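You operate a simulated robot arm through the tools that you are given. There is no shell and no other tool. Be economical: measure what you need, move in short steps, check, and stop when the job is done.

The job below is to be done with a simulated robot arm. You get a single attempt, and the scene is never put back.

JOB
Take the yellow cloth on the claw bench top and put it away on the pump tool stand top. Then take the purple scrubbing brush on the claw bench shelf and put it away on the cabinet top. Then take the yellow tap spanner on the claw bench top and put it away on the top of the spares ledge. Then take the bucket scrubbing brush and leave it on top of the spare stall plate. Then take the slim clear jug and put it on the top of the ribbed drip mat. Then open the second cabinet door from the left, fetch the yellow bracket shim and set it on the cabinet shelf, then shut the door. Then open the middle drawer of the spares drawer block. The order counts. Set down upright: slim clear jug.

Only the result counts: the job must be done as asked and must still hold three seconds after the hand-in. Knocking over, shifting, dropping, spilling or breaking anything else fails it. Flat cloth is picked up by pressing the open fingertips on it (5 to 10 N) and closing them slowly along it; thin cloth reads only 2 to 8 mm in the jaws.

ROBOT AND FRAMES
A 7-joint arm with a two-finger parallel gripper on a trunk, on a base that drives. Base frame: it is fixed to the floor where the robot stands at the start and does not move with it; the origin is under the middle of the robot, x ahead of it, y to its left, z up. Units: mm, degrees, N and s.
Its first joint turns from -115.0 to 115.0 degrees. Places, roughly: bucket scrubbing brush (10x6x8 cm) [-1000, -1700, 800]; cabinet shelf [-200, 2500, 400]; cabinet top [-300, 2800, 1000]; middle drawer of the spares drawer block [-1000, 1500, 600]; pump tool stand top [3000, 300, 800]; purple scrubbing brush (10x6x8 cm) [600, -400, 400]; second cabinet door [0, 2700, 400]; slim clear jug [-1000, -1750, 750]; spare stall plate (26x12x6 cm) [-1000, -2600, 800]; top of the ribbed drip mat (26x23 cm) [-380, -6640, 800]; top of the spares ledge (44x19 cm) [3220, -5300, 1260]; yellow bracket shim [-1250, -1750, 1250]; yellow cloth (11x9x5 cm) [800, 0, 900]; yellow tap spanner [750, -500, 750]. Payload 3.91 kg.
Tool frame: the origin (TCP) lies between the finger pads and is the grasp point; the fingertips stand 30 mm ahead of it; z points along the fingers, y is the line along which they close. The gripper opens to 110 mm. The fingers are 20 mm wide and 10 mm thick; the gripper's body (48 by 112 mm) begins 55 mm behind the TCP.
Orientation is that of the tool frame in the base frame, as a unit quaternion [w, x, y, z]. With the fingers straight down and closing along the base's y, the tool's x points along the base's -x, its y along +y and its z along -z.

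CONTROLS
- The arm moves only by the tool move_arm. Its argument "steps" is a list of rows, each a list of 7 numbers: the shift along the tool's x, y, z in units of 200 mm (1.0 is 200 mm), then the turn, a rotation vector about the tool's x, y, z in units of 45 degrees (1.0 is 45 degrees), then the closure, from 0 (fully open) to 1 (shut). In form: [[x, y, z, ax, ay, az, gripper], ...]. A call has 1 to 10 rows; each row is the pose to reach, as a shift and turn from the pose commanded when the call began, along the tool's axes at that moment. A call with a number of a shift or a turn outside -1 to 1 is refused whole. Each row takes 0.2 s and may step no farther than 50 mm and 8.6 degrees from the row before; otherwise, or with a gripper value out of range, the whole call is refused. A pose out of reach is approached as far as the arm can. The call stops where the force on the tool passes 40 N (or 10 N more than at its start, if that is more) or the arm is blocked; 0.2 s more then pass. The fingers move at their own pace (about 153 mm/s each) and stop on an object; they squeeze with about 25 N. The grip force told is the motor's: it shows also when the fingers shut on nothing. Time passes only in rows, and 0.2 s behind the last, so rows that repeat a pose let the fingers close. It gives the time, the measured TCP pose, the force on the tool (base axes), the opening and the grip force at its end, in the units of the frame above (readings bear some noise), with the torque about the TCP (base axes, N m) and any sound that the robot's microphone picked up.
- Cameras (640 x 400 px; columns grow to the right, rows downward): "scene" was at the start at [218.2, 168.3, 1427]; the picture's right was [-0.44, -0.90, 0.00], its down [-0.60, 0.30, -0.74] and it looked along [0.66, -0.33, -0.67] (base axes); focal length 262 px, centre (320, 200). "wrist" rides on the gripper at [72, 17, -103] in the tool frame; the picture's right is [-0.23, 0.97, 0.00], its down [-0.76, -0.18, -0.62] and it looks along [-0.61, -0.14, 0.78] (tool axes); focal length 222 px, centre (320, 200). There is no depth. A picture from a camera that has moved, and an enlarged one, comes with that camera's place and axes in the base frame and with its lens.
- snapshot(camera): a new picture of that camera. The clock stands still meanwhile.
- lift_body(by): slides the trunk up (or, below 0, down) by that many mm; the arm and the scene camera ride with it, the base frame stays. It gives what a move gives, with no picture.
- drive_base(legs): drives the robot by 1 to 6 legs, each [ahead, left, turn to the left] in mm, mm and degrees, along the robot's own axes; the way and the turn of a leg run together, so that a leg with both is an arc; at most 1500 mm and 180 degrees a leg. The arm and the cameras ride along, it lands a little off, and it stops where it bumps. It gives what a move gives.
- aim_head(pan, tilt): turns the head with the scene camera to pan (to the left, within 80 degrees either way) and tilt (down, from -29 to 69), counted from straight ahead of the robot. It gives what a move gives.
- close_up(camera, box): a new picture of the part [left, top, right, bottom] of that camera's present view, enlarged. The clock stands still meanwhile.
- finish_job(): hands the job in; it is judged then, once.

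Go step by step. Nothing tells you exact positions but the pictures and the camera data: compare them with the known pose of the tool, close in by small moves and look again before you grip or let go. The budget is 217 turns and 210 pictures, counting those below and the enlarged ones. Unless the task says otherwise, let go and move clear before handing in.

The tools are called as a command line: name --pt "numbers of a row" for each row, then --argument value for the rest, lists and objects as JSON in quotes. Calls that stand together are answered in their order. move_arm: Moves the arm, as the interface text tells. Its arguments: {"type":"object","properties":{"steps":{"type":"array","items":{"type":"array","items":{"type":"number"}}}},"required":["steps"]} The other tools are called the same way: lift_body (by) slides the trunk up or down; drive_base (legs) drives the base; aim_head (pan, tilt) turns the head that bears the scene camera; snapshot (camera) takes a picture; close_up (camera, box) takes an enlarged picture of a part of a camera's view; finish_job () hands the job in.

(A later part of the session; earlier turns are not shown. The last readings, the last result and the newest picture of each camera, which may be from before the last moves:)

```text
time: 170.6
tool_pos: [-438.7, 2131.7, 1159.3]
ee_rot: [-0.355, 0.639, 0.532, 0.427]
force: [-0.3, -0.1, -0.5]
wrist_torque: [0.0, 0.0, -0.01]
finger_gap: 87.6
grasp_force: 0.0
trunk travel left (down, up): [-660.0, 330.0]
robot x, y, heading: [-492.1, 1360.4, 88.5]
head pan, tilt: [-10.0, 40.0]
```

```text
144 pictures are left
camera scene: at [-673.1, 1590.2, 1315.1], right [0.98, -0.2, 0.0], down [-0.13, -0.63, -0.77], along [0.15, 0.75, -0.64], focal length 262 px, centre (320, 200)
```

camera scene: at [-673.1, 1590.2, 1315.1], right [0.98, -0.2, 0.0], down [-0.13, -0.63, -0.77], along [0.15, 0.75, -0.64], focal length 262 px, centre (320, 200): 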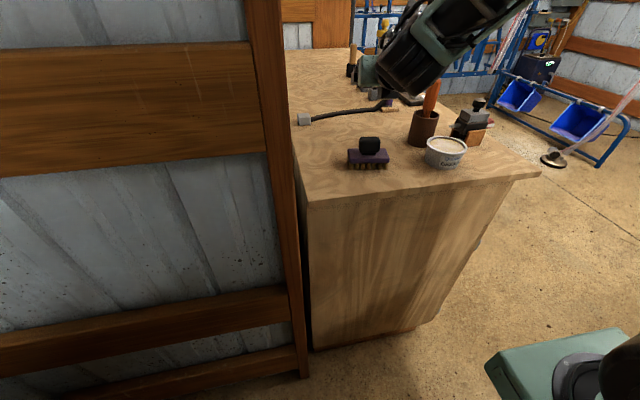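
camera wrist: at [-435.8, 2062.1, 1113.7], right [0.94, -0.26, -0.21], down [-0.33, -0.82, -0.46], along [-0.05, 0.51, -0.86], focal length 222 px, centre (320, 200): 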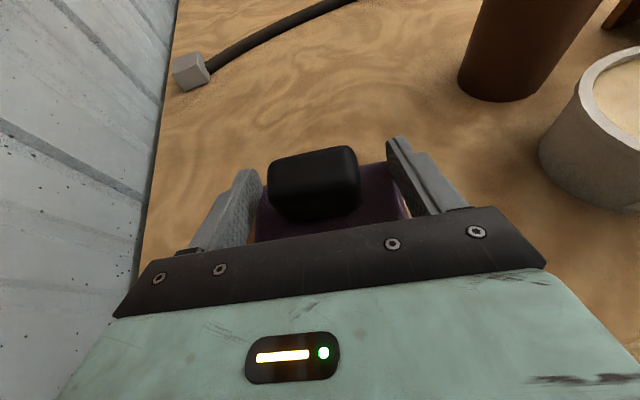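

Brush is placed. Backing off, turning to face the bench again, raising, and pitching the tool down for the spanner.

drive_base --legs '[[-420, 0, 0], [0, 0, -88.5]]'

lift_body --by 200

move_arm --pt "0 0 0 0 -0.15 0 0" --pt "0 0 0 0 -0.3 0 0" --pt "0 0 0 0 -0.45 0 0" --pt "0 0 0 0 -0.6 0 0" --pt "0 0 0 0 -0.75 0 0"

move_arm --pt "0 0 0 0 -0.15 0 0" --pt "0 0 0 0 -0.3 0 0" --pt "0 0 0 0 -0.45 0 0" --pt "0 0 0 0 -0.6 0 0" --pt "0 0 0 0 -0.75 0 0"

drive_base --legs '[[200, -1330, 0]]'

aim_head --pan -10 --tilt 40

snapshot --camera "scene"

snapshot --camera "wrist"

```text
time: 174.7
tool_pos: [-185.8, 1616.4, 1159.0]
ee_rot: [-0.285, 0.714, 0.425, 0.478]
force: [-0.7, 0.1, 1.0]
wrist_torque: [0.02, 0.01, 0.0]
finger_gap: 88.0
grasp_force: 0.1
trunk travel left (down, up): [-660.0, 330.0]
robot x, y, heading: [-471.6, 896.2, 70.6]
head pan, tilt: [-10.0, 40.0]
stopped in leg 2: the robot was blocked; the commanded pose is now the measured one
```

```text
time: 176.9
tool_pos: [-186.4, 1616.8, 1358.9]
ee_rot: [-0.283, 0.715, 0.424, 0.479]
force: [-0.8, -0.2, 0.2]
wrist_torque: [-0.02, -0.04, -0.01]
finger_gap: 87.9
grasp_force: 0.1
trunk travel left (down, up): [-860.0, 130.0]
robot x, y, heading: [-475.7, 897.0, 70.2]
head pan, tilt: [-10.0, 40.0]
```

```text
time: 178.1
tool_pos: [-186.3, 1616.8, 1360.4]
ee_rot: [-0.149, 0.822, 0.49, 0.249]
force: [-0.6, -0.2, -0.5]
wrist_torque: [-0.01, -0.02, 0.0]
finger_gap: 110.0
grasp_force: 0.1
trunk travel left (down, up): [-860.0, 130.0]
robot x, y, heading: [-470.1, 897.4, 70.5]
head pan, tilt: [-10.0, 40.0]
```

```text
time: 179.3
tool_pos: [-185.6, 1616.4, 1359.7]
ee_rot: [0.001, 0.859, 0.511, -0.001]
force: [-0.3, -0.7, 0.2]
wrist_torque: [-0.02, 0.0, -0.01]
finger_gap: 110.0
grasp_force: 0.1
trunk travel left (down, up): [-860.0, 130.0]
robot x, y, heading: [-473.0, 896.9, 70.4]
head pan, tilt: [-10.0, 40.0]
```

```text
time: 184.1
tool_pos: [800.8, 1437.1, 1360.5]
ee_rot: [0.001, 0.861, 0.509, 0.002]
force: [-0.4, 0.8, -0.3]
wrist_torque: [0.0, -0.04, -0.04]
finger_gap: 109.9
grasp_force: 0.1
trunk travel left (down, up): [-860.0, 130.0]
robot x, y, heading: [510.3, 720.5, 70.0]
head pan, tilt: [-10.0, 40.0]
stopped in leg 1: the robot was blocked; the commanded pose is now the measured one
```

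```text
time: 184.7
tool_pos: [799.8, 1437.6, 1358.4]
ee_rot: [0.0, 0.862, 0.508, 0.002]
force: [0.1, 0.2, -0.2]
wrist_torque: [-0.01, 0.0, 0.03]
finger_gap: 110.0
grasp_force: 0.2
trunk travel left (down, up): [-860.0, 130.0]
robot x, y, heading: [507.1, 721.0, 70.0]
head pan, tilt: [-10.0, 40.0]
```

```text
143 pictures are left
camera scene: at [406.1, 996.0, 1515.2], right [0.87, -0.5, 0.0], down [-0.32, -0.56, -0.77], along [0.38, 0.67, -0.64], focal length 262 px, centre (320, 200)
```

scene: 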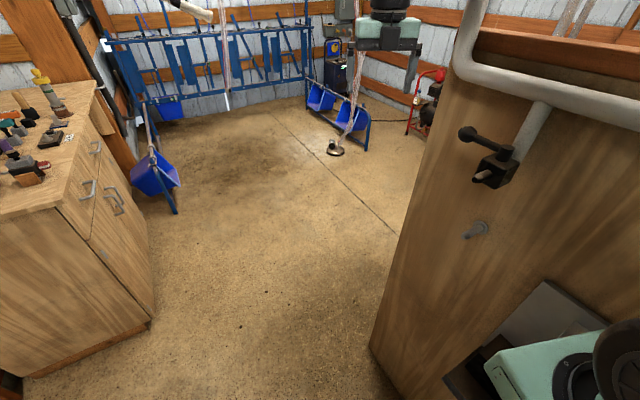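

```text
142 pictures are left
camera wrist: at [849.1, 1492.8, 1464.9], right [0.74, -0.67, 0.0], down [-0.53, -0.58, 0.62], along [-0.42, -0.46, -0.78], focal length 222 px, centre (320, 200)
```

wrist: 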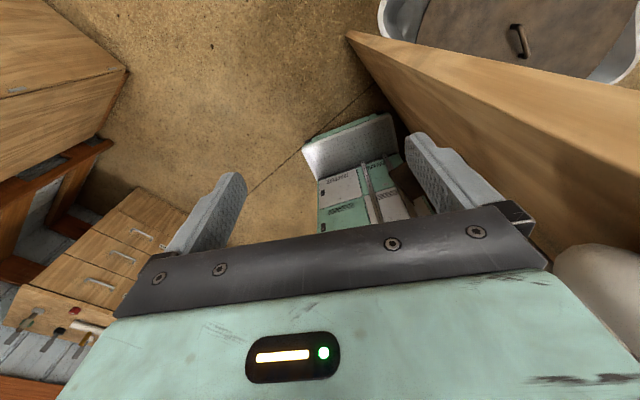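

The turn was blocked midway, and then the slide bumped something on the partition side. Let me look before moving again.

aim_head --pan -60 --tilt 60

snapshot --camera "scene"

aim_head --pan -80 --tilt 30

snapshot --camera "scene"

```text
time: 185.8
tool_pos: [800.6, 1437.4, 1358.6]
ee_rot: [0.0, 0.861, 0.508, 0.001]
force: [-0.6, 0.9, -1.0]
wrist_torque: [0.0, -0.02, -0.01]
finger_gap: 110.2
grasp_force: 0.1
trunk travel left (down, up): [-860.0, 130.0]
robot x, y, heading: [505.4, 714.9, 70.0]
head pan, tilt: [-60.0, 60.0]
```

```text
141 pictures are left
camera scene: at [429.5, 934.1, 1488.5], right [0.18, -0.98, 0.0], down [-0.85, -0.15, -0.5], along [0.49, 0.09, -0.87], focal length 262 px, centre (320, 200)
```

scene: 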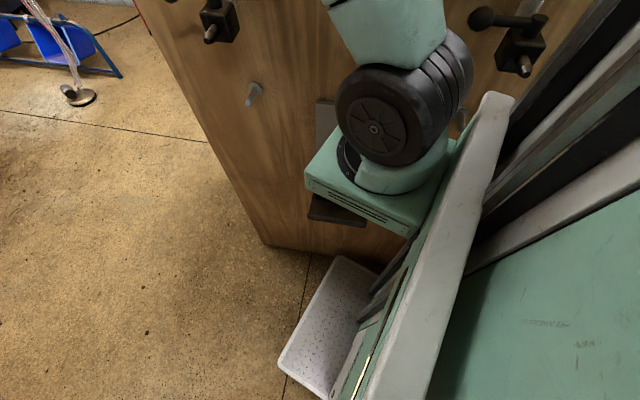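

```text
time: 186.8
tool_pos: [799.1, 1437.4, 1358.9]
ee_rot: [0.0, 0.861, 0.508, 0.001]
force: [-0.9, -1.1, -0.7]
wrist_torque: [0.01, 0.02, 0.02]
finger_gap: 109.9
grasp_force: 0.1
trunk travel left (down, up): [-860.0, 130.0]
robot x, y, heading: [503.9, 718.0, 70.1]
head pan, tilt: [-80.0, 30.0]
```

```text
140 pictures are left
camera scene: at [453.0, 907.0, 1530.5], right [-0.17, -0.99, 0.0], down [-0.49, 0.08, -0.87], along [0.85, -0.15, -0.5], focal length 262 px, centre (320, 200)
```

scene: 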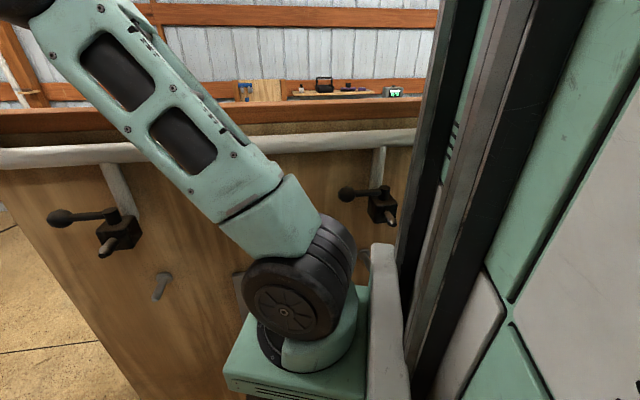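

drive_base --legs '[[0, 650, 0]]'

drive_base --legs '[[0, 0, -70]]'

aim_head --pan -30 --tilt 40

snapshot --camera "scene"

```text
time: 190.4
tool_pos: [186.5, 1657.0, 1358.0]
ee_rot: [0.001, 0.861, 0.509, 0.001]
force: [-0.2, 1.1, 0.4]
wrist_torque: [-0.05, 0.03, -0.02]
finger_gap: 110.0
grasp_force: 0.0
trunk travel left (down, up): [-860.0, 130.0]
robot x, y, heading: [-101.1, 936.9, 70.4]
head pan, tilt: [-80.0, 30.0]
```

```text
time: 193.8
tool_pos: [670.4, 916.0, 1357.9]
ee_rot: [0.0, 0.997, -0.073, 0.002]
force: [0.6, 0.5, 0.1]
wrist_torque: [-0.02, 0.01, -0.02]
finger_gap: 109.6
grasp_force: 0.1
trunk travel left (down, up): [-860.0, 130.0]
robot x, y, heading: [-104.6, 935.2, 0.7]
head pan, tilt: [-80.0, 30.0]
```

```text
time: 195.0
tool_pos: [671.3, 915.9, 1358.5]
ee_rot: [0.001, 0.997, -0.074, 0.0]
force: [-1.0, 0.8, -1.0]
wrist_torque: [0.0, -0.01, 0.01]
finger_gap: 110.1
grasp_force: 0.1
trunk travel left (down, up): [-860.0, 130.0]
robot x, y, heading: [-102.8, 940.9, 1.0]
head pan, tilt: [-30.0, 40.0]
```

```text
139 pictures are left
camera scene: at [110.6, 1103.3, 1515.2], right [-0.49, -0.87, 0.0], down [-0.56, 0.31, -0.77], along [0.67, -0.37, -0.64], focal length 262 px, centre (320, 200)
```

scene: 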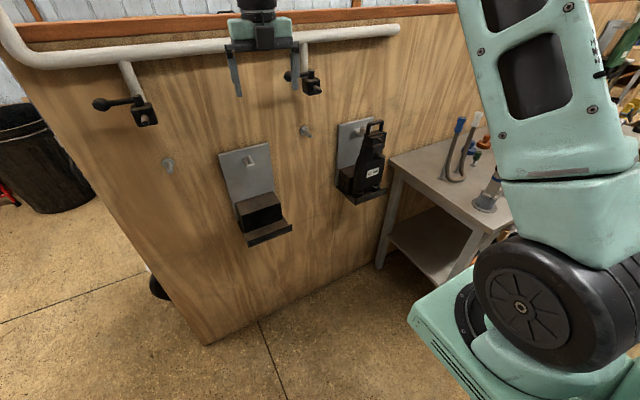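

drive_base --legs '[[-20, -670, -1], [0, -670, 0]]'

aim_head --pan -15 --tilt 45

snapshot --camera "scene"

snapshot --camera "wrist"

```text
time: 202.1
tool_pos: [641.6, -444.9, 1359.8]
ee_rot: [0.001, 0.997, -0.081, 0.001]
force: [0.0, 1.1, 0.3]
wrist_torque: [-0.01, 0.0, -0.01]
finger_gap: 109.8
grasp_force: 0.1
trunk travel left (down, up): [-860.0, 130.0]
robot x, y, heading: [-133.9, -418.1, -0.4]
head pan, tilt: [-30.0, 40.0]
```

```text
time: 202.8
tool_pos: [641.5, -446.3, 1359.6]
ee_rot: [0.001, 0.997, -0.081, 0.002]
force: [0.2, 0.0, 0.0]
wrist_torque: [0.02, -0.01, 0.01]
finger_gap: 109.9
grasp_force: 0.0
trunk travel left (down, up): [-860.0, 130.0]
robot x, y, heading: [-132.8, -410.2, -0.1]
head pan, tilt: [-15.0, 45.0]
```

```text
138 pictures are left
camera scene: at [88.8, -227.6, 1508.0], right [-0.26, -0.97, 0.0], down [-0.68, 0.19, -0.71], along [0.68, -0.19, -0.71], focal length 262 px, centre (320, 200)
```

scene: 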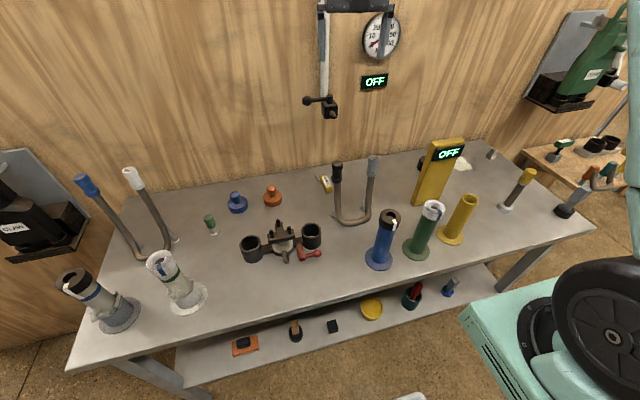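

```text
137 pictures are left
camera wrist: at [709.6, -473.5, 1465.0], right [-0.38, -0.92, 0.0], down [-0.72, 0.3, 0.62], along [-0.58, 0.24, -0.78], focal length 222 px, centre (320, 200)
```

wrist: 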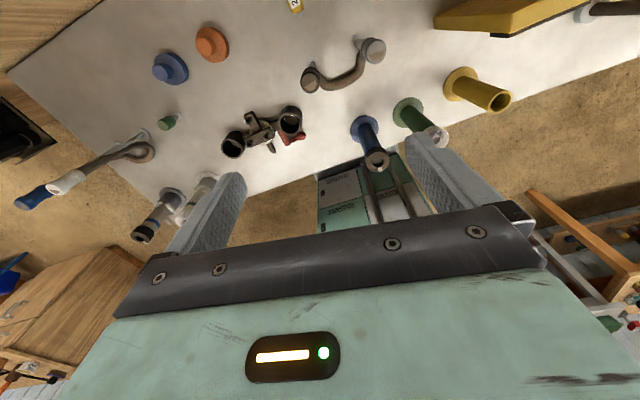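

close_up --camera "scene" --box '[272, 140, 400, 220]'

move_arm --pt "0.2 0 0 0 0 0 0" --pt "0.4 0 0 0 0 0 0" --pt "0.6 0 0.1 0 0 0 0" --pt "0.68 0 0.3 0 0 0 0" --pt "0.68 0 0.5 0 0 0 0"

snapshot --camera "wrist"

```text
5.00 times, centred on (336, 180) of scene
camera zoom: at [88.8, -227.6, 1508.0], right [-0.26, -0.97, 0.0], down [-0.68, 0.19, -0.71], along [0.68, -0.19, -0.71], focal length 1311 px, centre (240, 300)
```

zoom: 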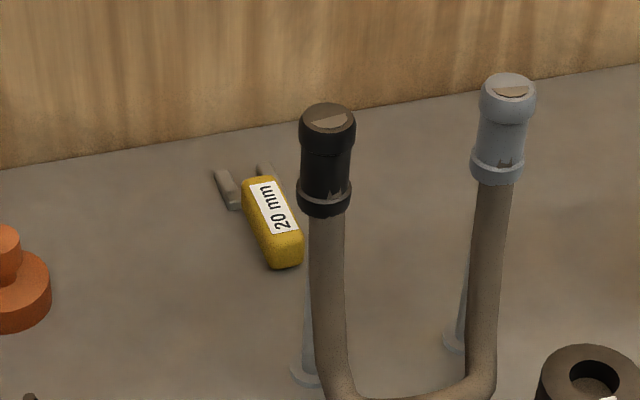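

```text
time: 204.0
tool_pos: [774.6, -464.9, 1256.6]
ee_rot: [0.002, 0.997, -0.082, 0.0]
force: [0.5, 0.8, -0.9]
wrist_torque: [-0.01, 0.08, -0.01]
finger_gap: 110.1
grasp_force: 0.0
trunk travel left (down, up): [-860.0, 130.0]
robot x, y, heading: [-137.5, -412.1, -0.3]
head pan, tilt: [-15.0, 45.0]
```

```text
135 pictures are left
camera wrist: at [842.5, -492.9, 1362.8], right [-0.38, -0.92, 0.0], down [-0.72, 0.3, 0.62], along [-0.58, 0.23, -0.78], focal length 222 px, centre (320, 200)
```

wrist: 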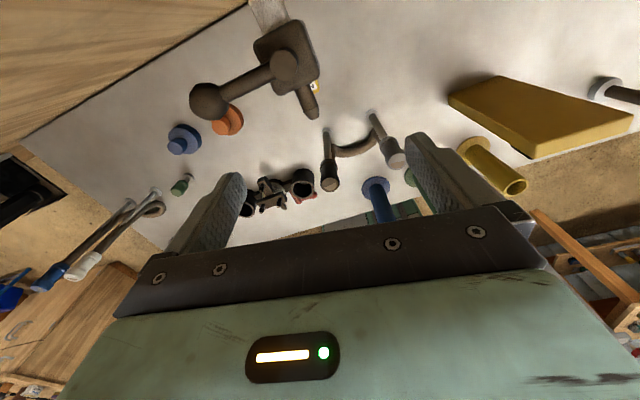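

A wall valve hangs over the spanner, so I back off from above it first and inspect the valve.

move_arm --pt "-0.2 -0.1 -0.1 0 0 0 0.4" --pt "-0.4 -0.2 -0.1 0 0 0 0.4" --pt "-0.4 -0.4 -0.1 0 0 0 0.4" --pt "-0.4 -0.55 -0.1 0 0 0 0.4"

close_up --camera "scene" --box '[260, 60, 420, 160]'

snapshot --camera "wrist"

```text
time: 205.0
tool_pos: [714.2, -346.6, 1276.8]
ee_rot: [0.0, 0.997, -0.082, 0.001]
force: [0.3, -0.2, 0.1]
wrist_torque: [0.07, -0.03, 0.03]
finger_gap: 65.9
grasp_force: 0.1
trunk travel left (down, up): [-860.0, 130.0]
robot x, y, heading: [-134.7, -412.3, -0.4]
head pan, tilt: [-15.0, 45.0]
```

```text
4.00 times, centred on (340, 110) of scene
camera zoom: at [88.6, -228.1, 1508.1], right [-0.26, -0.97, 0.0], down [-0.68, 0.19, -0.71], along [0.68, -0.18, -0.71], focal length 1049 px, centre (240, 560)
```

zoom: 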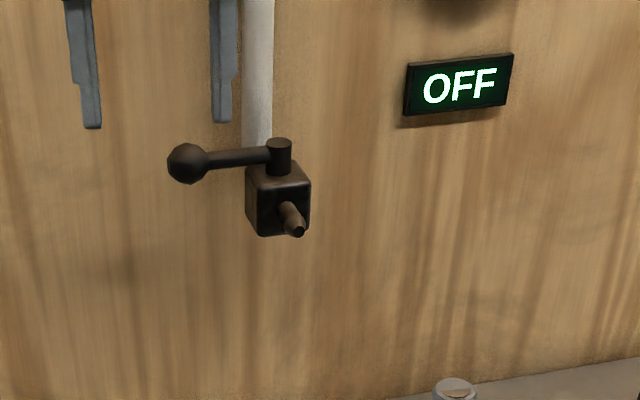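

```text
133 pictures are left
camera wrist: at [782.5, -374.7, 1382.3], right [-0.38, -0.92, 0.0], down [-0.72, 0.3, 0.62], along [-0.57, 0.24, -0.78], focal length 222 px, centre (320, 200)
```

wrist: 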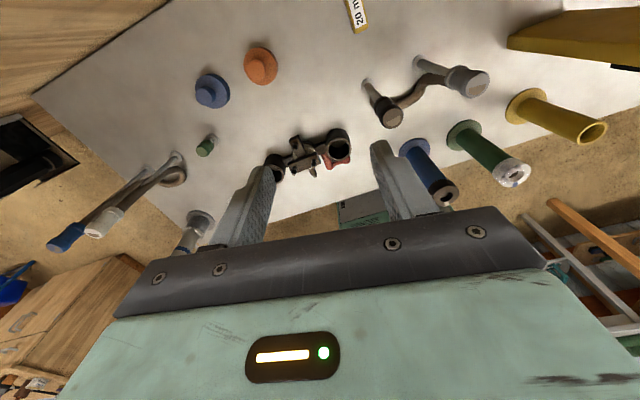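

Valve body is about (840, −460, 1115), lever to y≈−385. I'll descend beside it at y≈−345, tilt the tool 15° forward, then slide over under the valve.

lift_body --by -345

move_arm --pt "0 0 0 0 0.17 0 0.4" --pt "0 0 0 0 0.333 0 0.4" --pt "0 0 0 0 0.333 0 0.4"

snapshot --camera "wrist"

snapshot --camera "scene"

```text
time: 208.4
tool_pos: [714.0, -345.4, 931.2]
ee_rot: [0.001, 0.997, -0.082, 0.001]
force: [-0.2, -0.2, 0.0]
wrist_torque: [0.0, -0.03, -0.01]
finger_gap: 66.1
grasp_force: 0.0
trunk travel left (down, up): [-515.0, 475.0]
robot x, y, heading: [-135.3, -413.4, 0.0]
head pan, tilt: [-15.0, 45.0]
```

```text
time: 209.2
tool_pos: [715.6, -345.9, 930.2]
ee_rot: [0.011, 0.988, -0.08, 0.13]
force: [0.3, 0.5, -0.4]
wrist_torque: [-0.01, 0.01, 0.0]
finger_gap: 66.0
grasp_force: 0.0
trunk travel left (down, up): [-515.0, 475.0]
robot x, y, heading: [-135.9, -414.6, -0.4]
head pan, tilt: [-15.0, 45.0]
```

```text
132 pictures are left
camera wrist: at [754.0, -369.3, 1051.9], right [-0.37, -0.93, -0.06], down [-0.86, 0.32, 0.4], along [-0.35, 0.2, -0.91], focal length 222 px, centre (320, 200)
```

wrist: 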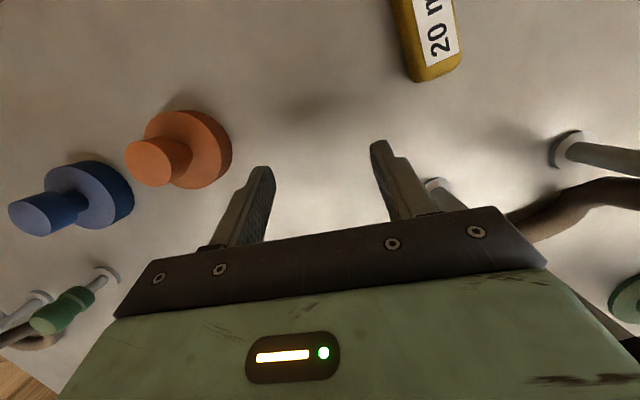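

```text
131 pictures are left
camera scene: at [88.8, -227.5, 1163.0], right [-0.26, -0.97, 0.0], down [-0.68, 0.18, -0.71], along [0.68, -0.18, -0.71], focal length 262 px, centre (320, 200)
```

scene: 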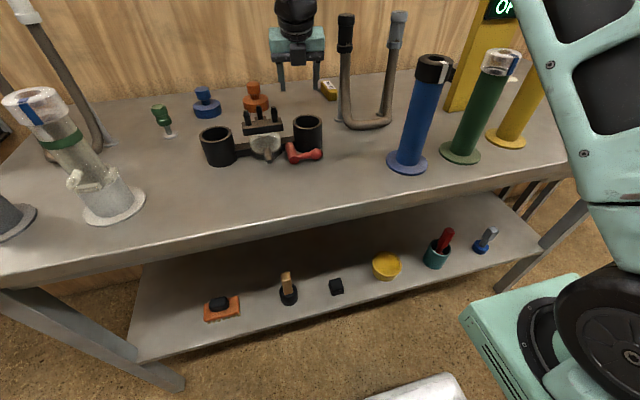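

move_arm --pt "0.125 -0.022 0.07 0 0 -0.07 0.4" --pt "0.249 -0.045 0.139 0 0 -0.13 0.4" --pt "0.27 0.12 0.145 0 0 -0.2 0.4" --pt "0.3 0.28 0.155 0 0 -0.2 0.4" --pt "0.324 0.433 0.16 0 0 -0.2 0.4"

snapshot --camera "wrist"

close_up --camera "scene" --box '[240, 0, 432, 120]'

```text
time: 210.4
tool_pos: [771.3, -441.0, 916.2]
ee_rot: [0.021, 0.992, -0.003, 0.128]
force: [-0.3, 1.1, 0.5]
wrist_torque: [-0.05, -0.01, -0.02]
finger_gap: 66.0
grasp_force: 0.0
trunk travel left (down, up): [-515.0, 475.0]
robot x, y, heading: [-132.1, -410.2, -0.3]
head pan, tilt: [-15.0, 45.0]
```

```text
130 pictures are left
camera wrist: at [813.7, -454.5, 1038.3], right [-0.23, -0.97, -0.02], down [-0.89, 0.2, 0.4], along [-0.39, 0.11, -0.92], focal length 222 px, centre (320, 200)
```

wrist: 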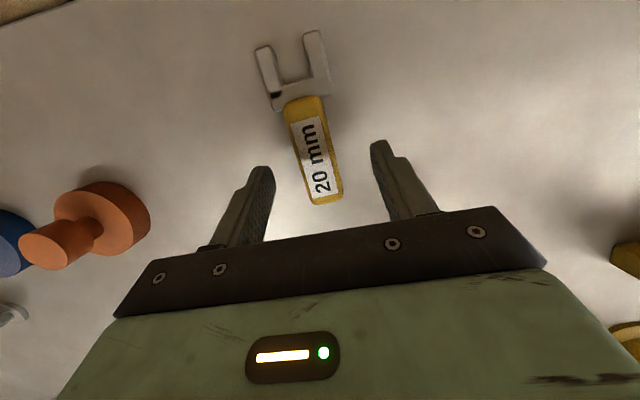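

```text
3.33 times, centred on (336, 60) of scene
camera zoom: at [88.7, -227.1, 1162.9], right [-0.26, -0.97, 0.0], down [-0.68, 0.18, -0.71], along [0.68, -0.18, -0.71], focal length 874 px, centre (267, 667)
```

zoom: 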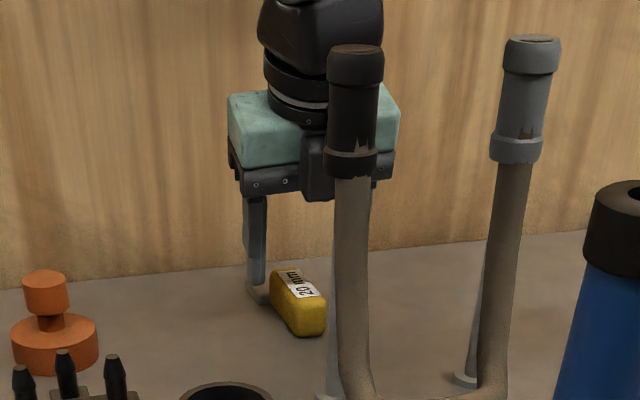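

move_arm --pt "0 -0.01 0.07 0 0 0 0.4" --pt "0 -0.01 0.135 0 0 0 0.4"

move_arm --pt "0.01 0 0.025 0 0 0 0.4"

close_up --camera "scene" --box '[280, 50, 376, 110]'

```text
time: 211.0
tool_pos: [778.2, -442.3, 892.1]
ee_rot: [0.022, 0.991, -0.002, 0.13]
force: [-0.5, -0.1, -0.2]
wrist_torque: [-0.01, -0.01, 0.03]
finger_gap: 66.1
grasp_force: 0.1
trunk travel left (down, up): [-515.0, 475.0]
robot x, y, heading: [-134.4, -410.1, 0.1]
head pan, tilt: [-15.0, 45.0]
```

```text
time: 211.4
tool_pos: [780.5, -441.6, 886.0]
ee_rot: [0.022, 0.991, -0.003, 0.129]
force: [-0.9, 0.4, -0.6]
wrist_torque: [-0.01, 0.0, 0.0]
finger_gap: 66.0
grasp_force: 0.0
trunk travel left (down, up): [-515.0, 475.0]
robot x, y, heading: [-133.9, -410.9, -0.2]
head pan, tilt: [-15.0, 45.0]
```

```text
6.67 times, centred on (328, 80) of scene
camera zoom: at [88.8, -227.5, 1163.0], right [-0.26, -0.97, 0.0], down [-0.68, 0.18, -0.71], along [0.68, -0.18, -0.71], focal length 1748 px, centre (267, 1000)
```

zoom: 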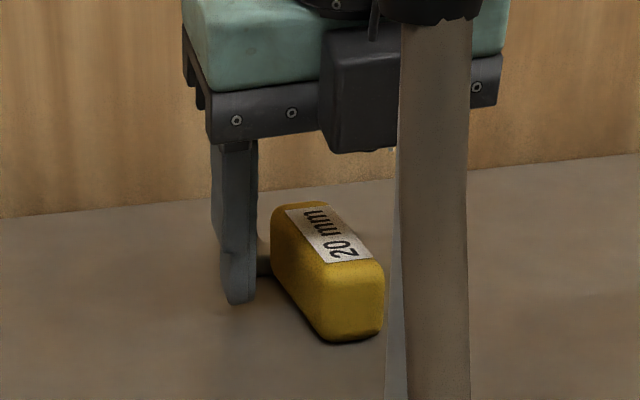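

move_arm --pt "0 0 0 0 0 0 0.6" --pt "0 0 0 0 0 0 0.8" --pt "0 0 0 0 0 0 1" --pt "0 0 0 0 0 0 1"

move_arm --pt "0 0 -0.05 0 0 0 1" --pt "0 0 -0.12 0 0 0 1"

snapshot --camera "wrist"

```text
time: 212.4
tool_pos: [780.8, -442.5, 885.4]
ee_rot: [0.022, 0.991, -0.002, 0.129]
force: [0.4, 1.6, 4.7]
wrist_torque: [0.19, -0.21, 0.06]
finger_gap: 27.8
grasp_force: 24.9
trunk travel left (down, up): [-515.0, 475.0]
robot x, y, heading: [-130.2, -412.4, -0.1]
head pan, tilt: [-15.0, 45.0]
```

```text
time: 213.0
tool_pos: [774.7, -442.5, 910.0]
ee_rot: [0.022, 0.991, -0.003, 0.129]
force: [0.8, 0.1, -1.8]
wrist_torque: [0.01, 0.03, -0.01]
finger_gap: 27.6
grasp_force: 24.7
trunk travel left (down, up): [-515.0, 475.0]
robot x, y, heading: [-133.8, -410.2, 0.1]
head pan, tilt: [-15.0, 45.0]
```

```text
127 pictures are left
camera wrist: at [817.9, -453.9, 1031.3], right [-0.23, -0.97, -0.02], down [-0.89, 0.2, 0.4], along [-0.39, 0.11, -0.92], focal length 222 px, centre (320, 200)
```

wrist: 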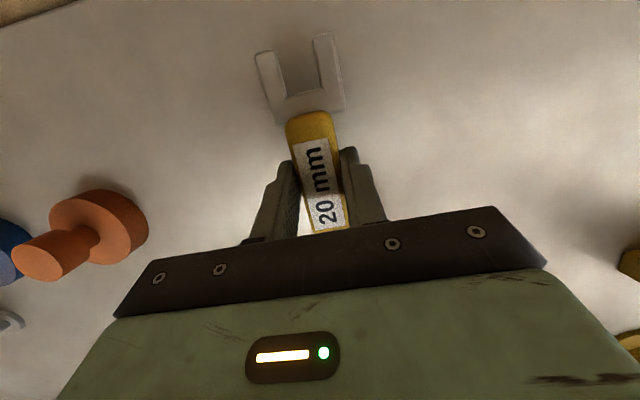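

move_arm --pt "0 -0.2 0 0 0 0 1" --pt "0 -0.4 0 0 0 0 1" --pt "-0.02 -0.485 0 0 0 0 1" --pt "-0.15 -0.485 -0.04 0 0 0 1" --pt "-0.29 -0.485 -0.076 0 0 0 1"

lift_body --by 350

move_arm --pt "-0.24 0 0 0 0 0 1" --pt "-0.48 0 0.05 0 0 0 1" --pt "-0.7 0 0.1 0 0 0 1" --pt "-0.9 0 0.1 0 0 0 1"

aim_head --pan -80 --tilt 15

snapshot --camera "scene"

```text
time: 214.2
tool_pos: [715.8, -342.6, 904.5]
ee_rot: [0.022, 0.991, -0.003, 0.129]
force: [0.1, -1.2, -1.6]
wrist_torque: [0.02, -0.02, 0.01]
finger_gap: 27.6
grasp_force: 24.8
trunk travel left (down, up): [-515.0, 475.0]
robot x, y, heading: [-133.6, -409.7, -0.2]
head pan, tilt: [-15.0, 45.0]
```

```text
time: 217.6
tool_pos: [715.3, -342.9, 1255.7]
ee_rot: [0.022, 0.991, -0.003, 0.129]
force: [0.1, 0.1, -1.6]
wrist_torque: [-0.01, 0.01, 0.0]
finger_gap: 27.6
grasp_force: 25.1
trunk travel left (down, up): [-865.0, 125.0]
robot x, y, heading: [-133.5, -411.5, -0.0]
head pan, tilt: [-15.0, 45.0]
```

```text
time: 218.6
tool_pos: [542.9, -345.8, 1190.7]
ee_rot: [0.022, 0.991, -0.003, 0.129]
force: [1.6, -0.9, -1.1]
wrist_torque: [-0.03, 0.03, 0.03]
finger_gap: 27.9
grasp_force: 24.8
trunk travel left (down, up): [-865.0, 125.0]
robot x, y, heading: [-131.2, -409.8, -0.0]
head pan, tilt: [-15.0, 45.0]
```

```text
time: 220.0
tool_pos: [543.5, -344.3, 1192.2]
ee_rot: [0.022, 0.991, -0.002, 0.129]
force: [0.2, -0.7, -1.6]
wrist_torque: [-0.02, 0.0, -0.01]
finger_gap: 27.7
grasp_force: 24.5
trunk travel left (down, up): [-865.0, 125.0]
robot x, y, heading: [-134.0, -409.9, 0.0]
head pan, tilt: [-80.0, 15.0]
```

```text
126 pictures are left
camera scene: at [26.4, -298.3, 1559.7], right [-0.99, -0.17, 0.0], down [-0.04, 0.26, -0.97], along [0.17, -0.95, -0.26], focal length 262 px, centre (320, 200)
```

scene: 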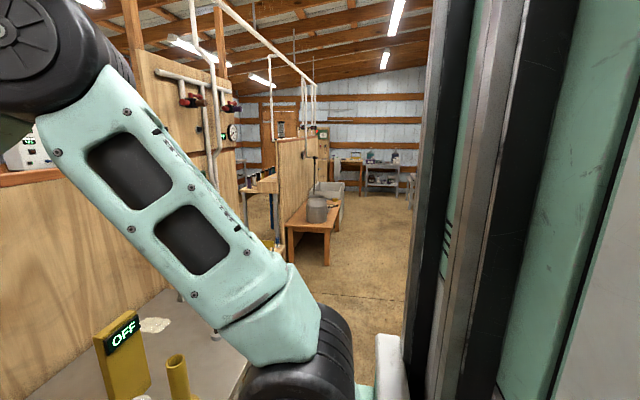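

Spanner held. Raising fully and turning to face down the aisle (−y).

lift_body --by 120

drive_base --legs '[[-60, 0, 0], [0, 0, -90]]'

aim_head --pan 0 --tilt 15

snapshot --camera "scene"

aim_head --pan 40 --tilt 15

snapshot --camera "scene"

```text
time: 221.5
tool_pos: [543.6, -344.8, 1312.7]
ee_rot: [0.023, 0.991, -0.003, 0.129]
force: [0.3, -0.5, -1.4]
wrist_torque: [0.01, 0.04, 0.02]
finger_gap: 27.5
grasp_force: 25.0
trunk travel left (down, up): [-985.0, 5.0]
robot x, y, heading: [-134.9, -414.6, -0.3]
head pan, tilt: [-80.0, 15.0]
```

```text
time: 226.3
tool_pos: [-140.7, -1089.4, 1312.7]
ee_rot: [-0.108, -0.691, 0.711, -0.075]
force: [-0.1, -0.4, -0.4]
wrist_torque: [0.02, 0.0, 0.0]
finger_gap: 27.5
grasp_force: 25.2
trunk travel left (down, up): [-985.0, 5.0]
robot x, y, heading: [-189.1, -409.3, -91.2]
head pan, tilt: [-80.0, 15.0]
```

```text
time: 227.9
tool_pos: [-140.8, -1088.2, 1312.5]
ee_rot: [-0.107, -0.692, 0.71, -0.074]
force: [-0.4, -0.7, -1.1]
wrist_torque: [-0.01, -0.01, 0.03]
finger_gap: 27.5
grasp_force: 25.8
trunk travel left (down, up): [-985.0, 5.0]
robot x, y, heading: [-189.5, -409.2, -91.3]
head pan, tilt: [0.0, 15.0]
```

```text
125 pictures are left
camera scene: at [8.1, -651.5, 1679.8], right [-1.0, 0.03, 0.0], down [0.01, 0.26, -0.97], along [-0.03, -0.97, -0.26], focal length 262 px, centre (320, 200)
```

scene: 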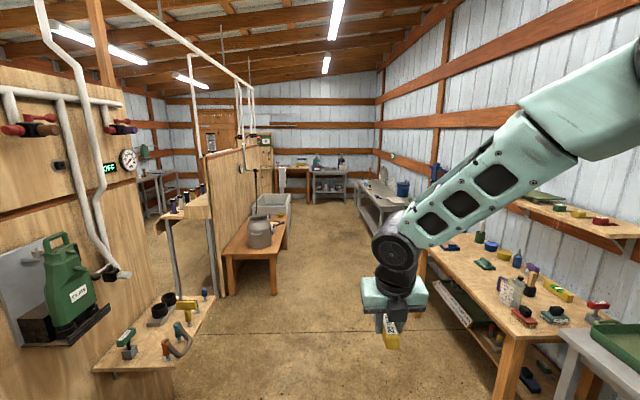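

```text
time: 228.9
tool_pos: [-142.4, -1089.0, 1312.9]
ee_rot: [-0.108, -0.691, 0.711, -0.074]
force: [-0.5, 0.9, -1.2]
wrist_torque: [0.03, -0.01, 0.0]
finger_gap: 27.7
grasp_force: 25.3
trunk travel left (down, up): [-985.0, 5.0]
robot x, y, heading: [-186.6, -411.7, -91.2]
head pan, tilt: [40.0, 15.0]
```

```text
124 pictures are left
camera scene: at [68.6, -631.2, 1679.8], right [-0.78, -0.62, 0.0], down [-0.16, 0.2, -0.97], along [0.6, -0.76, -0.26], focal length 262 px, centre (320, 200)
```

scene: 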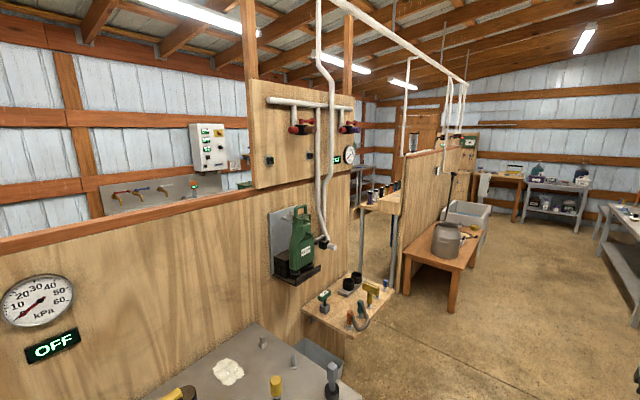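

The aisle is clear at x≈−190. I'll drive to the far end (y≈−4900), then look toward the spares ledge.

drive_base --legs '[[1500, 0, 1.2], [1500, 0, 0]]'

aim_head --pan 15 --tilt 15

snapshot --camera "scene"

```text
time: 243.3
tool_pos: [-1.0, -4049.2, 1312.9]
ee_rot: [0.105, 0.724, -0.677, 0.079]
force: [0.9, 0.4, -2.2]
wrist_torque: [0.02, 0.02, 0.0]
finger_gap: 27.6
grasp_force: 25.3
trunk travel left (down, up): [-985.0, 5.0]
robot x, y, heading: [-121.0, -3380.1, -85.9]
head pan, tilt: [40.0, 15.0]
```

```text
time: 244.2
tool_pos: [-1.9, -4049.8, 1312.7]
ee_rot: [0.104, 0.725, -0.676, 0.079]
force: [-0.5, 0.6, -1.4]
wrist_torque: [0.0, -0.02, -0.03]
finger_gap: 27.8
grasp_force: 24.9
trunk travel left (down, up): [-985.0, 5.0]
robot x, y, heading: [-119.5, -3378.1, -85.7]
head pan, tilt: [15.0, 15.0]
```

```text
123 pictures are left
camera scene: at [128.5, -3594.7, 1679.8], right [-0.94, -0.33, 0.0], down [-0.08, 0.24, -0.97], along [0.32, -0.91, -0.26], focal length 262 px, centre (320, 200)
```

scene: 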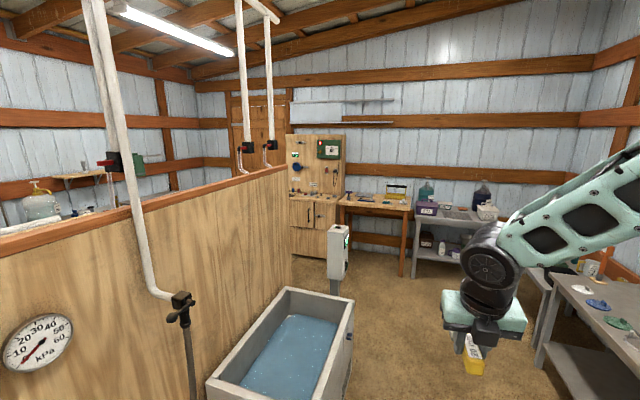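

drive_base --legs '[[100, 0, -4.3], [1200, 0, 0]]'

drive_base --legs '[[0, 0, 1]]'

aim_head --pan 30 --tilt 25

snapshot --camera "scene"

```text
time: 250.9
tool_pos: [-64.2, -5335.0, 1312.2]
ee_rot: [-0.108, -0.695, 0.707, -0.074]
force: [-0.5, 0.3, -1.2]
wrist_torque: [0.01, 0.0, -0.01]
finger_gap: 27.8
grasp_force: 25.1
trunk travel left (down, up): [-985.0, 5.0]
robot x, y, heading: [-120.8, -4655.8, -90.6]
head pan, tilt: [15.0, 15.0]
```

```text
time: 251.6
tool_pos: [-52.4, -5332.4, 1312.5]
ee_rot: [0.107, 0.702, -0.7, 0.076]
force: [0.5, 0.4, -1.7]
wrist_torque: [0.04, 0.04, 0.01]
finger_gap: 27.6
grasp_force: 25.2
trunk travel left (down, up): [-985.0, 5.0]
robot x, y, heading: [-121.7, -4657.7, -89.7]
head pan, tilt: [15.0, 15.0]
```

```text
time: 252.4
tool_pos: [-52.1, -5333.8, 1311.9]
ee_rot: [0.107, 0.702, -0.7, 0.076]
force: [-0.6, -0.1, -1.2]
wrist_torque: [-0.02, -0.01, -0.01]
finger_gap: 27.5
grasp_force: 25.1
trunk travel left (down, up): [-985.0, 5.0]
robot x, y, heading: [-125.8, -4653.5, -89.6]
head pan, tilt: [30.0, 25.0]
```

```text
122 pictures are left
camera scene: at [129.9, -4877.1, 1663.6], right [-0.86, -0.5, 0.0], down [-0.21, 0.36, -0.91], along [0.46, -0.78, -0.42], focal length 262 px, centre (320, 200)
```

scene: 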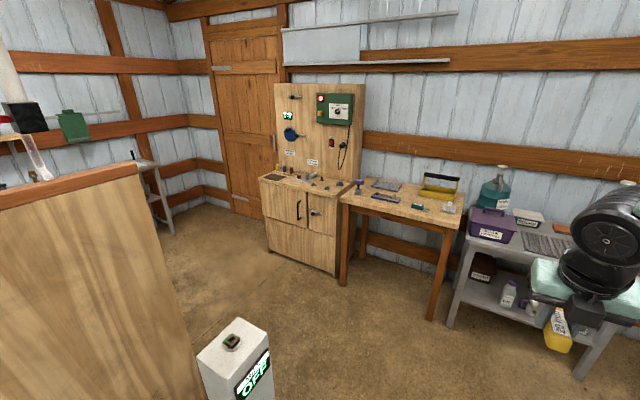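

drive_base --legs '[[1130, 0, 0]]'

drive_base --legs '[[0, 0, 90]]'

aim_head --pan 10 --tilt 15

snapshot --camera "scene"

```text
time: 258.2
tool_pos: [-25.2, -6475.5, 1312.9]
ee_rot: [0.106, 0.708, -0.694, 0.076]
force: [0.5, -0.7, -2.8]
wrist_torque: [-0.03, 0.02, 0.03]
finger_gap: 27.6
grasp_force: 24.8
trunk travel left (down, up): [-985.0, 5.0]
robot x, y, heading: [-107.2, -5802.5, -88.7]
head pan, tilt: [30.0, 25.0]
```

```text
time: 262.3
tool_pos: [570.8, -5753.4, 1311.8]
ee_rot: [0.024, 0.991, -0.017, 0.129]
force: [0.2, 0.4, -1.2]
wrist_torque: [-0.01, 0.03, -0.04]
finger_gap: 27.9
grasp_force: 24.9
trunk travel left (down, up): [-985.0, 5.0]
robot x, y, heading: [-110.4, -5799.1, -2.2]
head pan, tilt: [30.0, 25.0]
```

```text
time: 263.1
tool_pos: [571.2, -5752.8, 1311.8]
ee_rot: [0.024, 0.991, -0.018, 0.129]
force: [-0.2, 0.8, -1.3]
wrist_torque: [0.02, 0.02, 0.01]
finger_gap: 27.8
grasp_force: 24.4
trunk travel left (down, up): [-985.0, 5.0]
robot x, y, heading: [-108.6, -5798.4, -1.6]
head pan, tilt: [10.0, 15.0]
```

```text
121 pictures are left
camera scene: at [134.3, -5585.7, 1679.7], right [0.14, -0.99, 0.0], down [-0.26, -0.04, -0.97], along [0.96, 0.14, -0.26], focal length 262 px, centre (320, 200)
```

scene: 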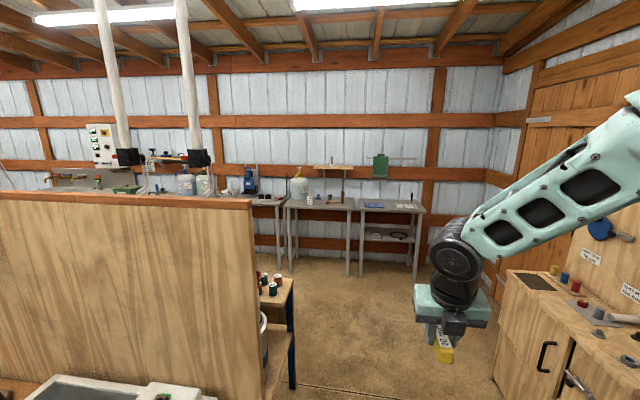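

The spares ledge is the small wall shelf at (3220, −5311, 1254). Driving toward it.

drive_base --legs '[[1000, 0, 1.6], [900, 0, 0]]'

aim_head --pan 15 --tilt 20

snapshot --camera "scene"

```text
time: 272.6
tool_pos: [2449.0, -5752.0, 1313.1]
ee_rot: [0.022, 0.991, -0.005, 0.128]
force: [-1.3, 1.2, -1.9]
wrist_torque: [-0.01, 0.02, -0.03]
finger_gap: 27.3
grasp_force: 24.0
trunk travel left (down, up): [-985.0, 5.0]
robot x, y, heading: [1770.8, -5812.3, -0.6]
head pan, tilt: [10.0, 15.0]
```

```text
time: 273.2
tool_pos: [2448.5, -5752.0, 1312.3]
ee_rot: [0.023, 0.991, -0.006, 0.129]
force: [0.5, -0.4, -1.5]
wrist_torque: [0.02, 0.0, 0.03]
finger_gap: 27.7
grasp_force: 25.0
trunk travel left (down, up): [-985.0, 5.0]
robot x, y, heading: [1768.1, -5813.5, -0.3]
head pan, tilt: [15.0, 20.0]
```

```text
120 pictures are left
camera scene: at [2006.0, -5586.6, 1671.7], right [0.25, -0.97, 0.0], down [-0.33, -0.09, -0.94], along [0.91, 0.24, -0.34], focal length 262 px, centre (320, 200)
```

scene: 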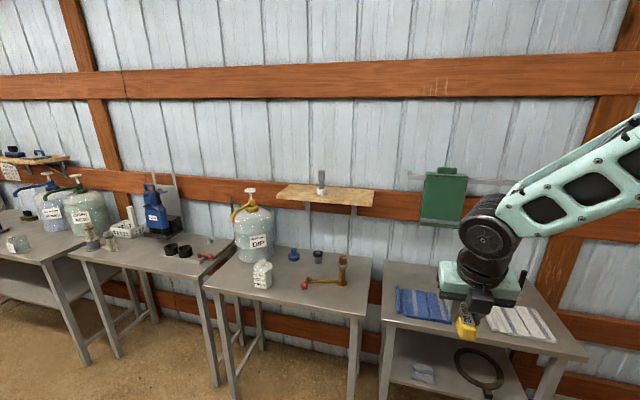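

Ledge spans y −5540…−5080, x 3105…3295, with one item at y≈−5278; I'll use the free right half, around (3180, −5420).

move_arm --pt "0.03 0 -0.12 0 0 0 1" --pt "0.063 0 -0.24 0 0 0 1"

drive_base --legs '[[620, 335, 0.3]]'

snapshot --camera "scene"

snapshot --camera "wrist"

```text
time: 273.8
tool_pos: [2447.0, -5747.9, 1362.2]
ee_rot: [0.023, 0.991, -0.006, 0.129]
force: [-0.4, 0.6, -1.9]
wrist_torque: [-0.02, 0.04, -0.01]
finger_gap: 27.6
grasp_force: 24.8
trunk travel left (down, up): [-985.0, 5.0]
robot x, y, heading: [1769.3, -5818.7, -0.3]
head pan, tilt: [15.0, 20.0]
```

```text
time: 277.8
tool_pos: [3090.9, -5407.4, 1362.1]
ee_rot: [0.022, 0.991, -0.004, 0.129]
force: [-0.8, -0.9, -2.0]
wrist_torque: [0.04, 0.0, 0.0]
finger_gap: 27.8
grasp_force: 24.6
trunk travel left (down, up): [-985.0, 5.0]
robot x, y, heading: [2418.2, -5473.2, -0.3]
head pan, tilt: [15.0, 20.0]
```

```text
119 pictures are left
camera scene: at [2650.2, -5246.3, 1671.7], right [0.25, -0.97, 0.0], down [-0.33, -0.09, -0.94], along [0.91, 0.24, -0.34], focal length 262 px, centre (320, 200)
```

scene: 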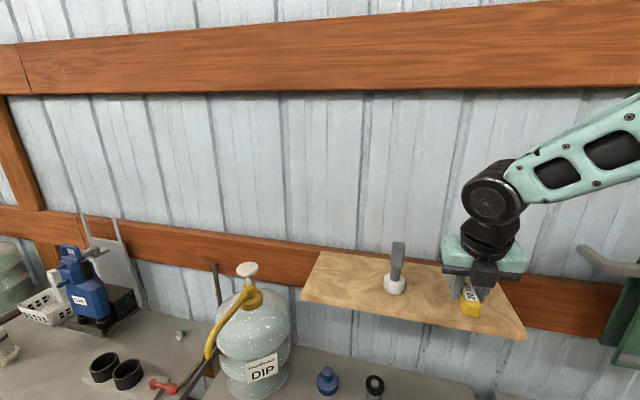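

```text
118 pictures are left
camera wrist: at [3135.1, -5418.5, 1484.4], right [-0.23, -0.97, -0.02], down [-0.89, 0.21, 0.4], along [-0.39, 0.11, -0.92], focal length 222 px, centre (320, 200)
```

wrist: 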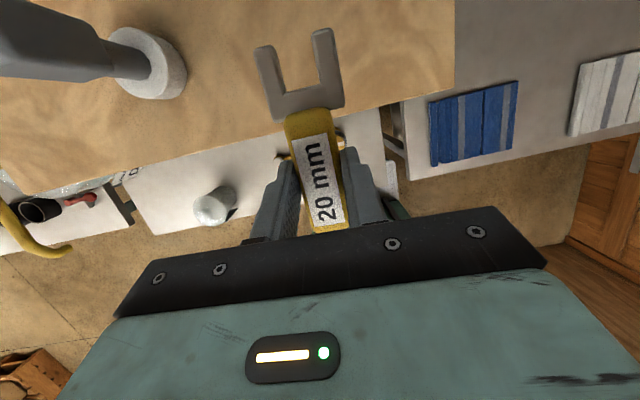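

move_arm --pt "0.22 0.025 0.058 0 0 0 1" --pt "0.445 0.05 0.117 0 0 0 1" --pt "0.4 0.05 0.3 0 0 0 1"

close_up --camera "scene" --box '[360, 200, 560, 325]'

snapshot --camera "wrist"

```text
time: 278.6
tool_pos: [3187.1, -5420.9, 1325.1]
ee_rot: [0.023, 0.991, -0.004, 0.129]
force: [0.2, -0.1, -0.7]
wrist_torque: [-0.01, 0.0, 0.04]
finger_gap: 27.5
grasp_force: 24.9
trunk travel left (down, up): [-985.0, 5.0]
robot x, y, heading: [2416.8, -5475.8, 0.0]
head pan, tilt: [15.0, 20.0]
```

```text
3.20 times, centred on (460, 262) of scene
camera zoom: at [2650.3, -5246.4, 1671.7], right [0.25, -0.97, 0.0], down [-0.33, -0.09, -0.94], along [0.91, 0.24, -0.34], focal length 839 px, centre (-128, 0)
```

zoom: 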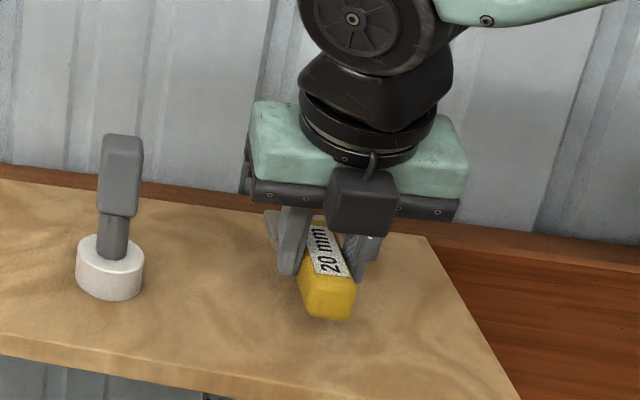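

```text
116 pictures are left
camera wrist: at [3229.0, -5432.7, 1446.5], right [-0.23, -0.97, -0.02], down [-0.89, 0.21, 0.4], along [-0.39, 0.11, -0.92], focal length 222 px, centre (320, 200)
```

wrist: 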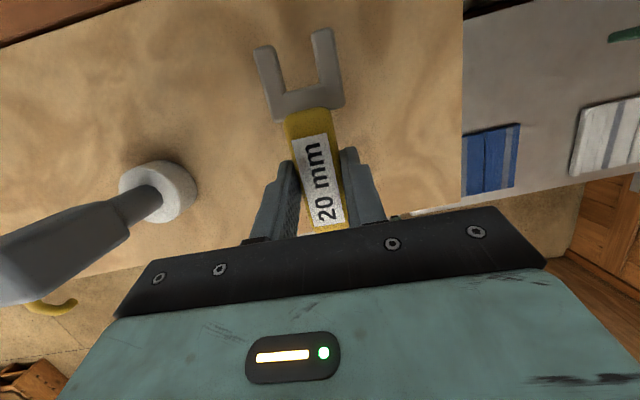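

Well placed over the ledge. Lowering in small steps to contact.

move_arm --pt "-0.015 0 0.06 0 0 0 1" --pt "-0.025 0 0.1 0 0 0 1"

move_arm --pt "-0.006 0 0.025 0 0 0 1"

move_arm --pt "-0.006 0 0.025 0 0 0 1"

close_up --camera "scene" --box '[360, 200, 560, 325]'

```text
time: 279.2
tool_pos: [3184.3, -5421.3, 1304.4]
ee_rot: [0.022, 0.992, -0.003, 0.128]
force: [0.6, -0.7, -2.1]
wrist_torque: [0.0, 0.05, 0.02]
finger_gap: 27.3
grasp_force: 25.1
trunk travel left (down, up): [-985.0, 5.0]
robot x, y, heading: [2417.7, -5474.8, -0.3]
head pan, tilt: [15.0, 20.0]
```

```text
time: 279.6
tool_pos: [3185.0, -5420.6, 1298.1]
ee_rot: [0.022, 0.991, -0.003, 0.129]
force: [0.8, -0.3, -0.9]
wrist_torque: [-0.01, 0.05, -0.01]
finger_gap: 27.6
grasp_force: 25.4
trunk travel left (down, up): [-985.0, 5.0]
robot x, y, heading: [2419.3, -5476.4, 0.1]
head pan, tilt: [15.0, 20.0]
```

```text
time: 280.0
tool_pos: [3184.5, -5421.5, 1298.1]
ee_rot: [0.022, 0.991, -0.005, 0.129]
force: [-4.4, -1.1, 12.7]
wrist_torque: [0.26, -0.46, -0.01]
finger_gap: 27.4
grasp_force: 25.4
trunk travel left (down, up): [-985.0, 5.0]
robot x, y, heading: [2415.9, -5473.0, -0.3]
head pan, tilt: [15.0, 20.0]
```

```text
3.20 times, centred on (460, 262) of scene
camera zoom: at [2649.2, -5246.5, 1672.2], right [0.25, -0.97, 0.0], down [-0.33, -0.09, -0.94], along [0.91, 0.24, -0.34], focal length 839 px, centre (-128, 0)
```

zoom: 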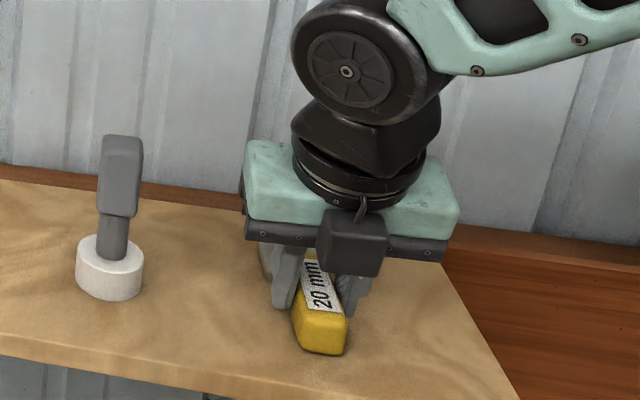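

Contact (≈13 N). Releasing and rising.

move_arm --pt "0 0 0 0 0 0 0.7" --pt "0 0 0 0 0 0 0.5" --pt "0 0 0 0 0 0 0.45" --pt "0.01 0 -0.1 0 0 0 0.45" --pt "0.05 0 -0.3 0 0 0 0.45" --pt "0.05 0 -0.4 0 0 0 0.45"

snapshot --camera "scene"

```text
time: 281.4
tool_pos: [3172.8, -5416.1, 1375.7]
ee_rot: [0.023, 0.991, -0.004, 0.13]
force: [0.3, 0.3, -0.7]
wrist_torque: [0.01, -0.05, -0.03]
finger_gap: 60.5
grasp_force: 0.1
trunk travel left (down, up): [-985.0, 5.0]
robot x, y, heading: [2414.3, -5471.7, -0.2]
head pan, tilt: [15.0, 20.0]
```

```text
114 pictures are left
camera scene: at [2650.3, -5246.2, 1671.6], right [0.26, -0.97, 0.0], down [-0.33, -0.09, -0.94], along [0.91, 0.24, -0.34], focal length 262 px, centre (320, 200)
```

scene: 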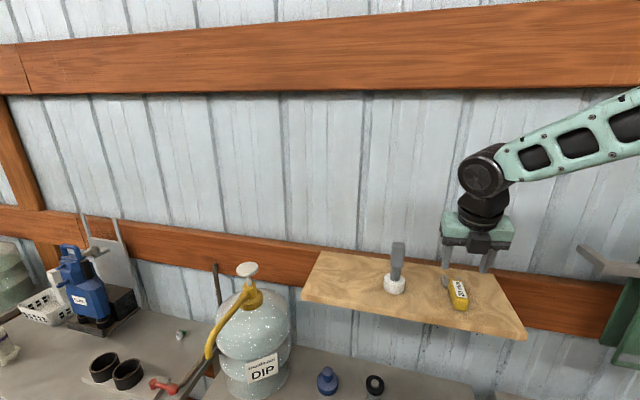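

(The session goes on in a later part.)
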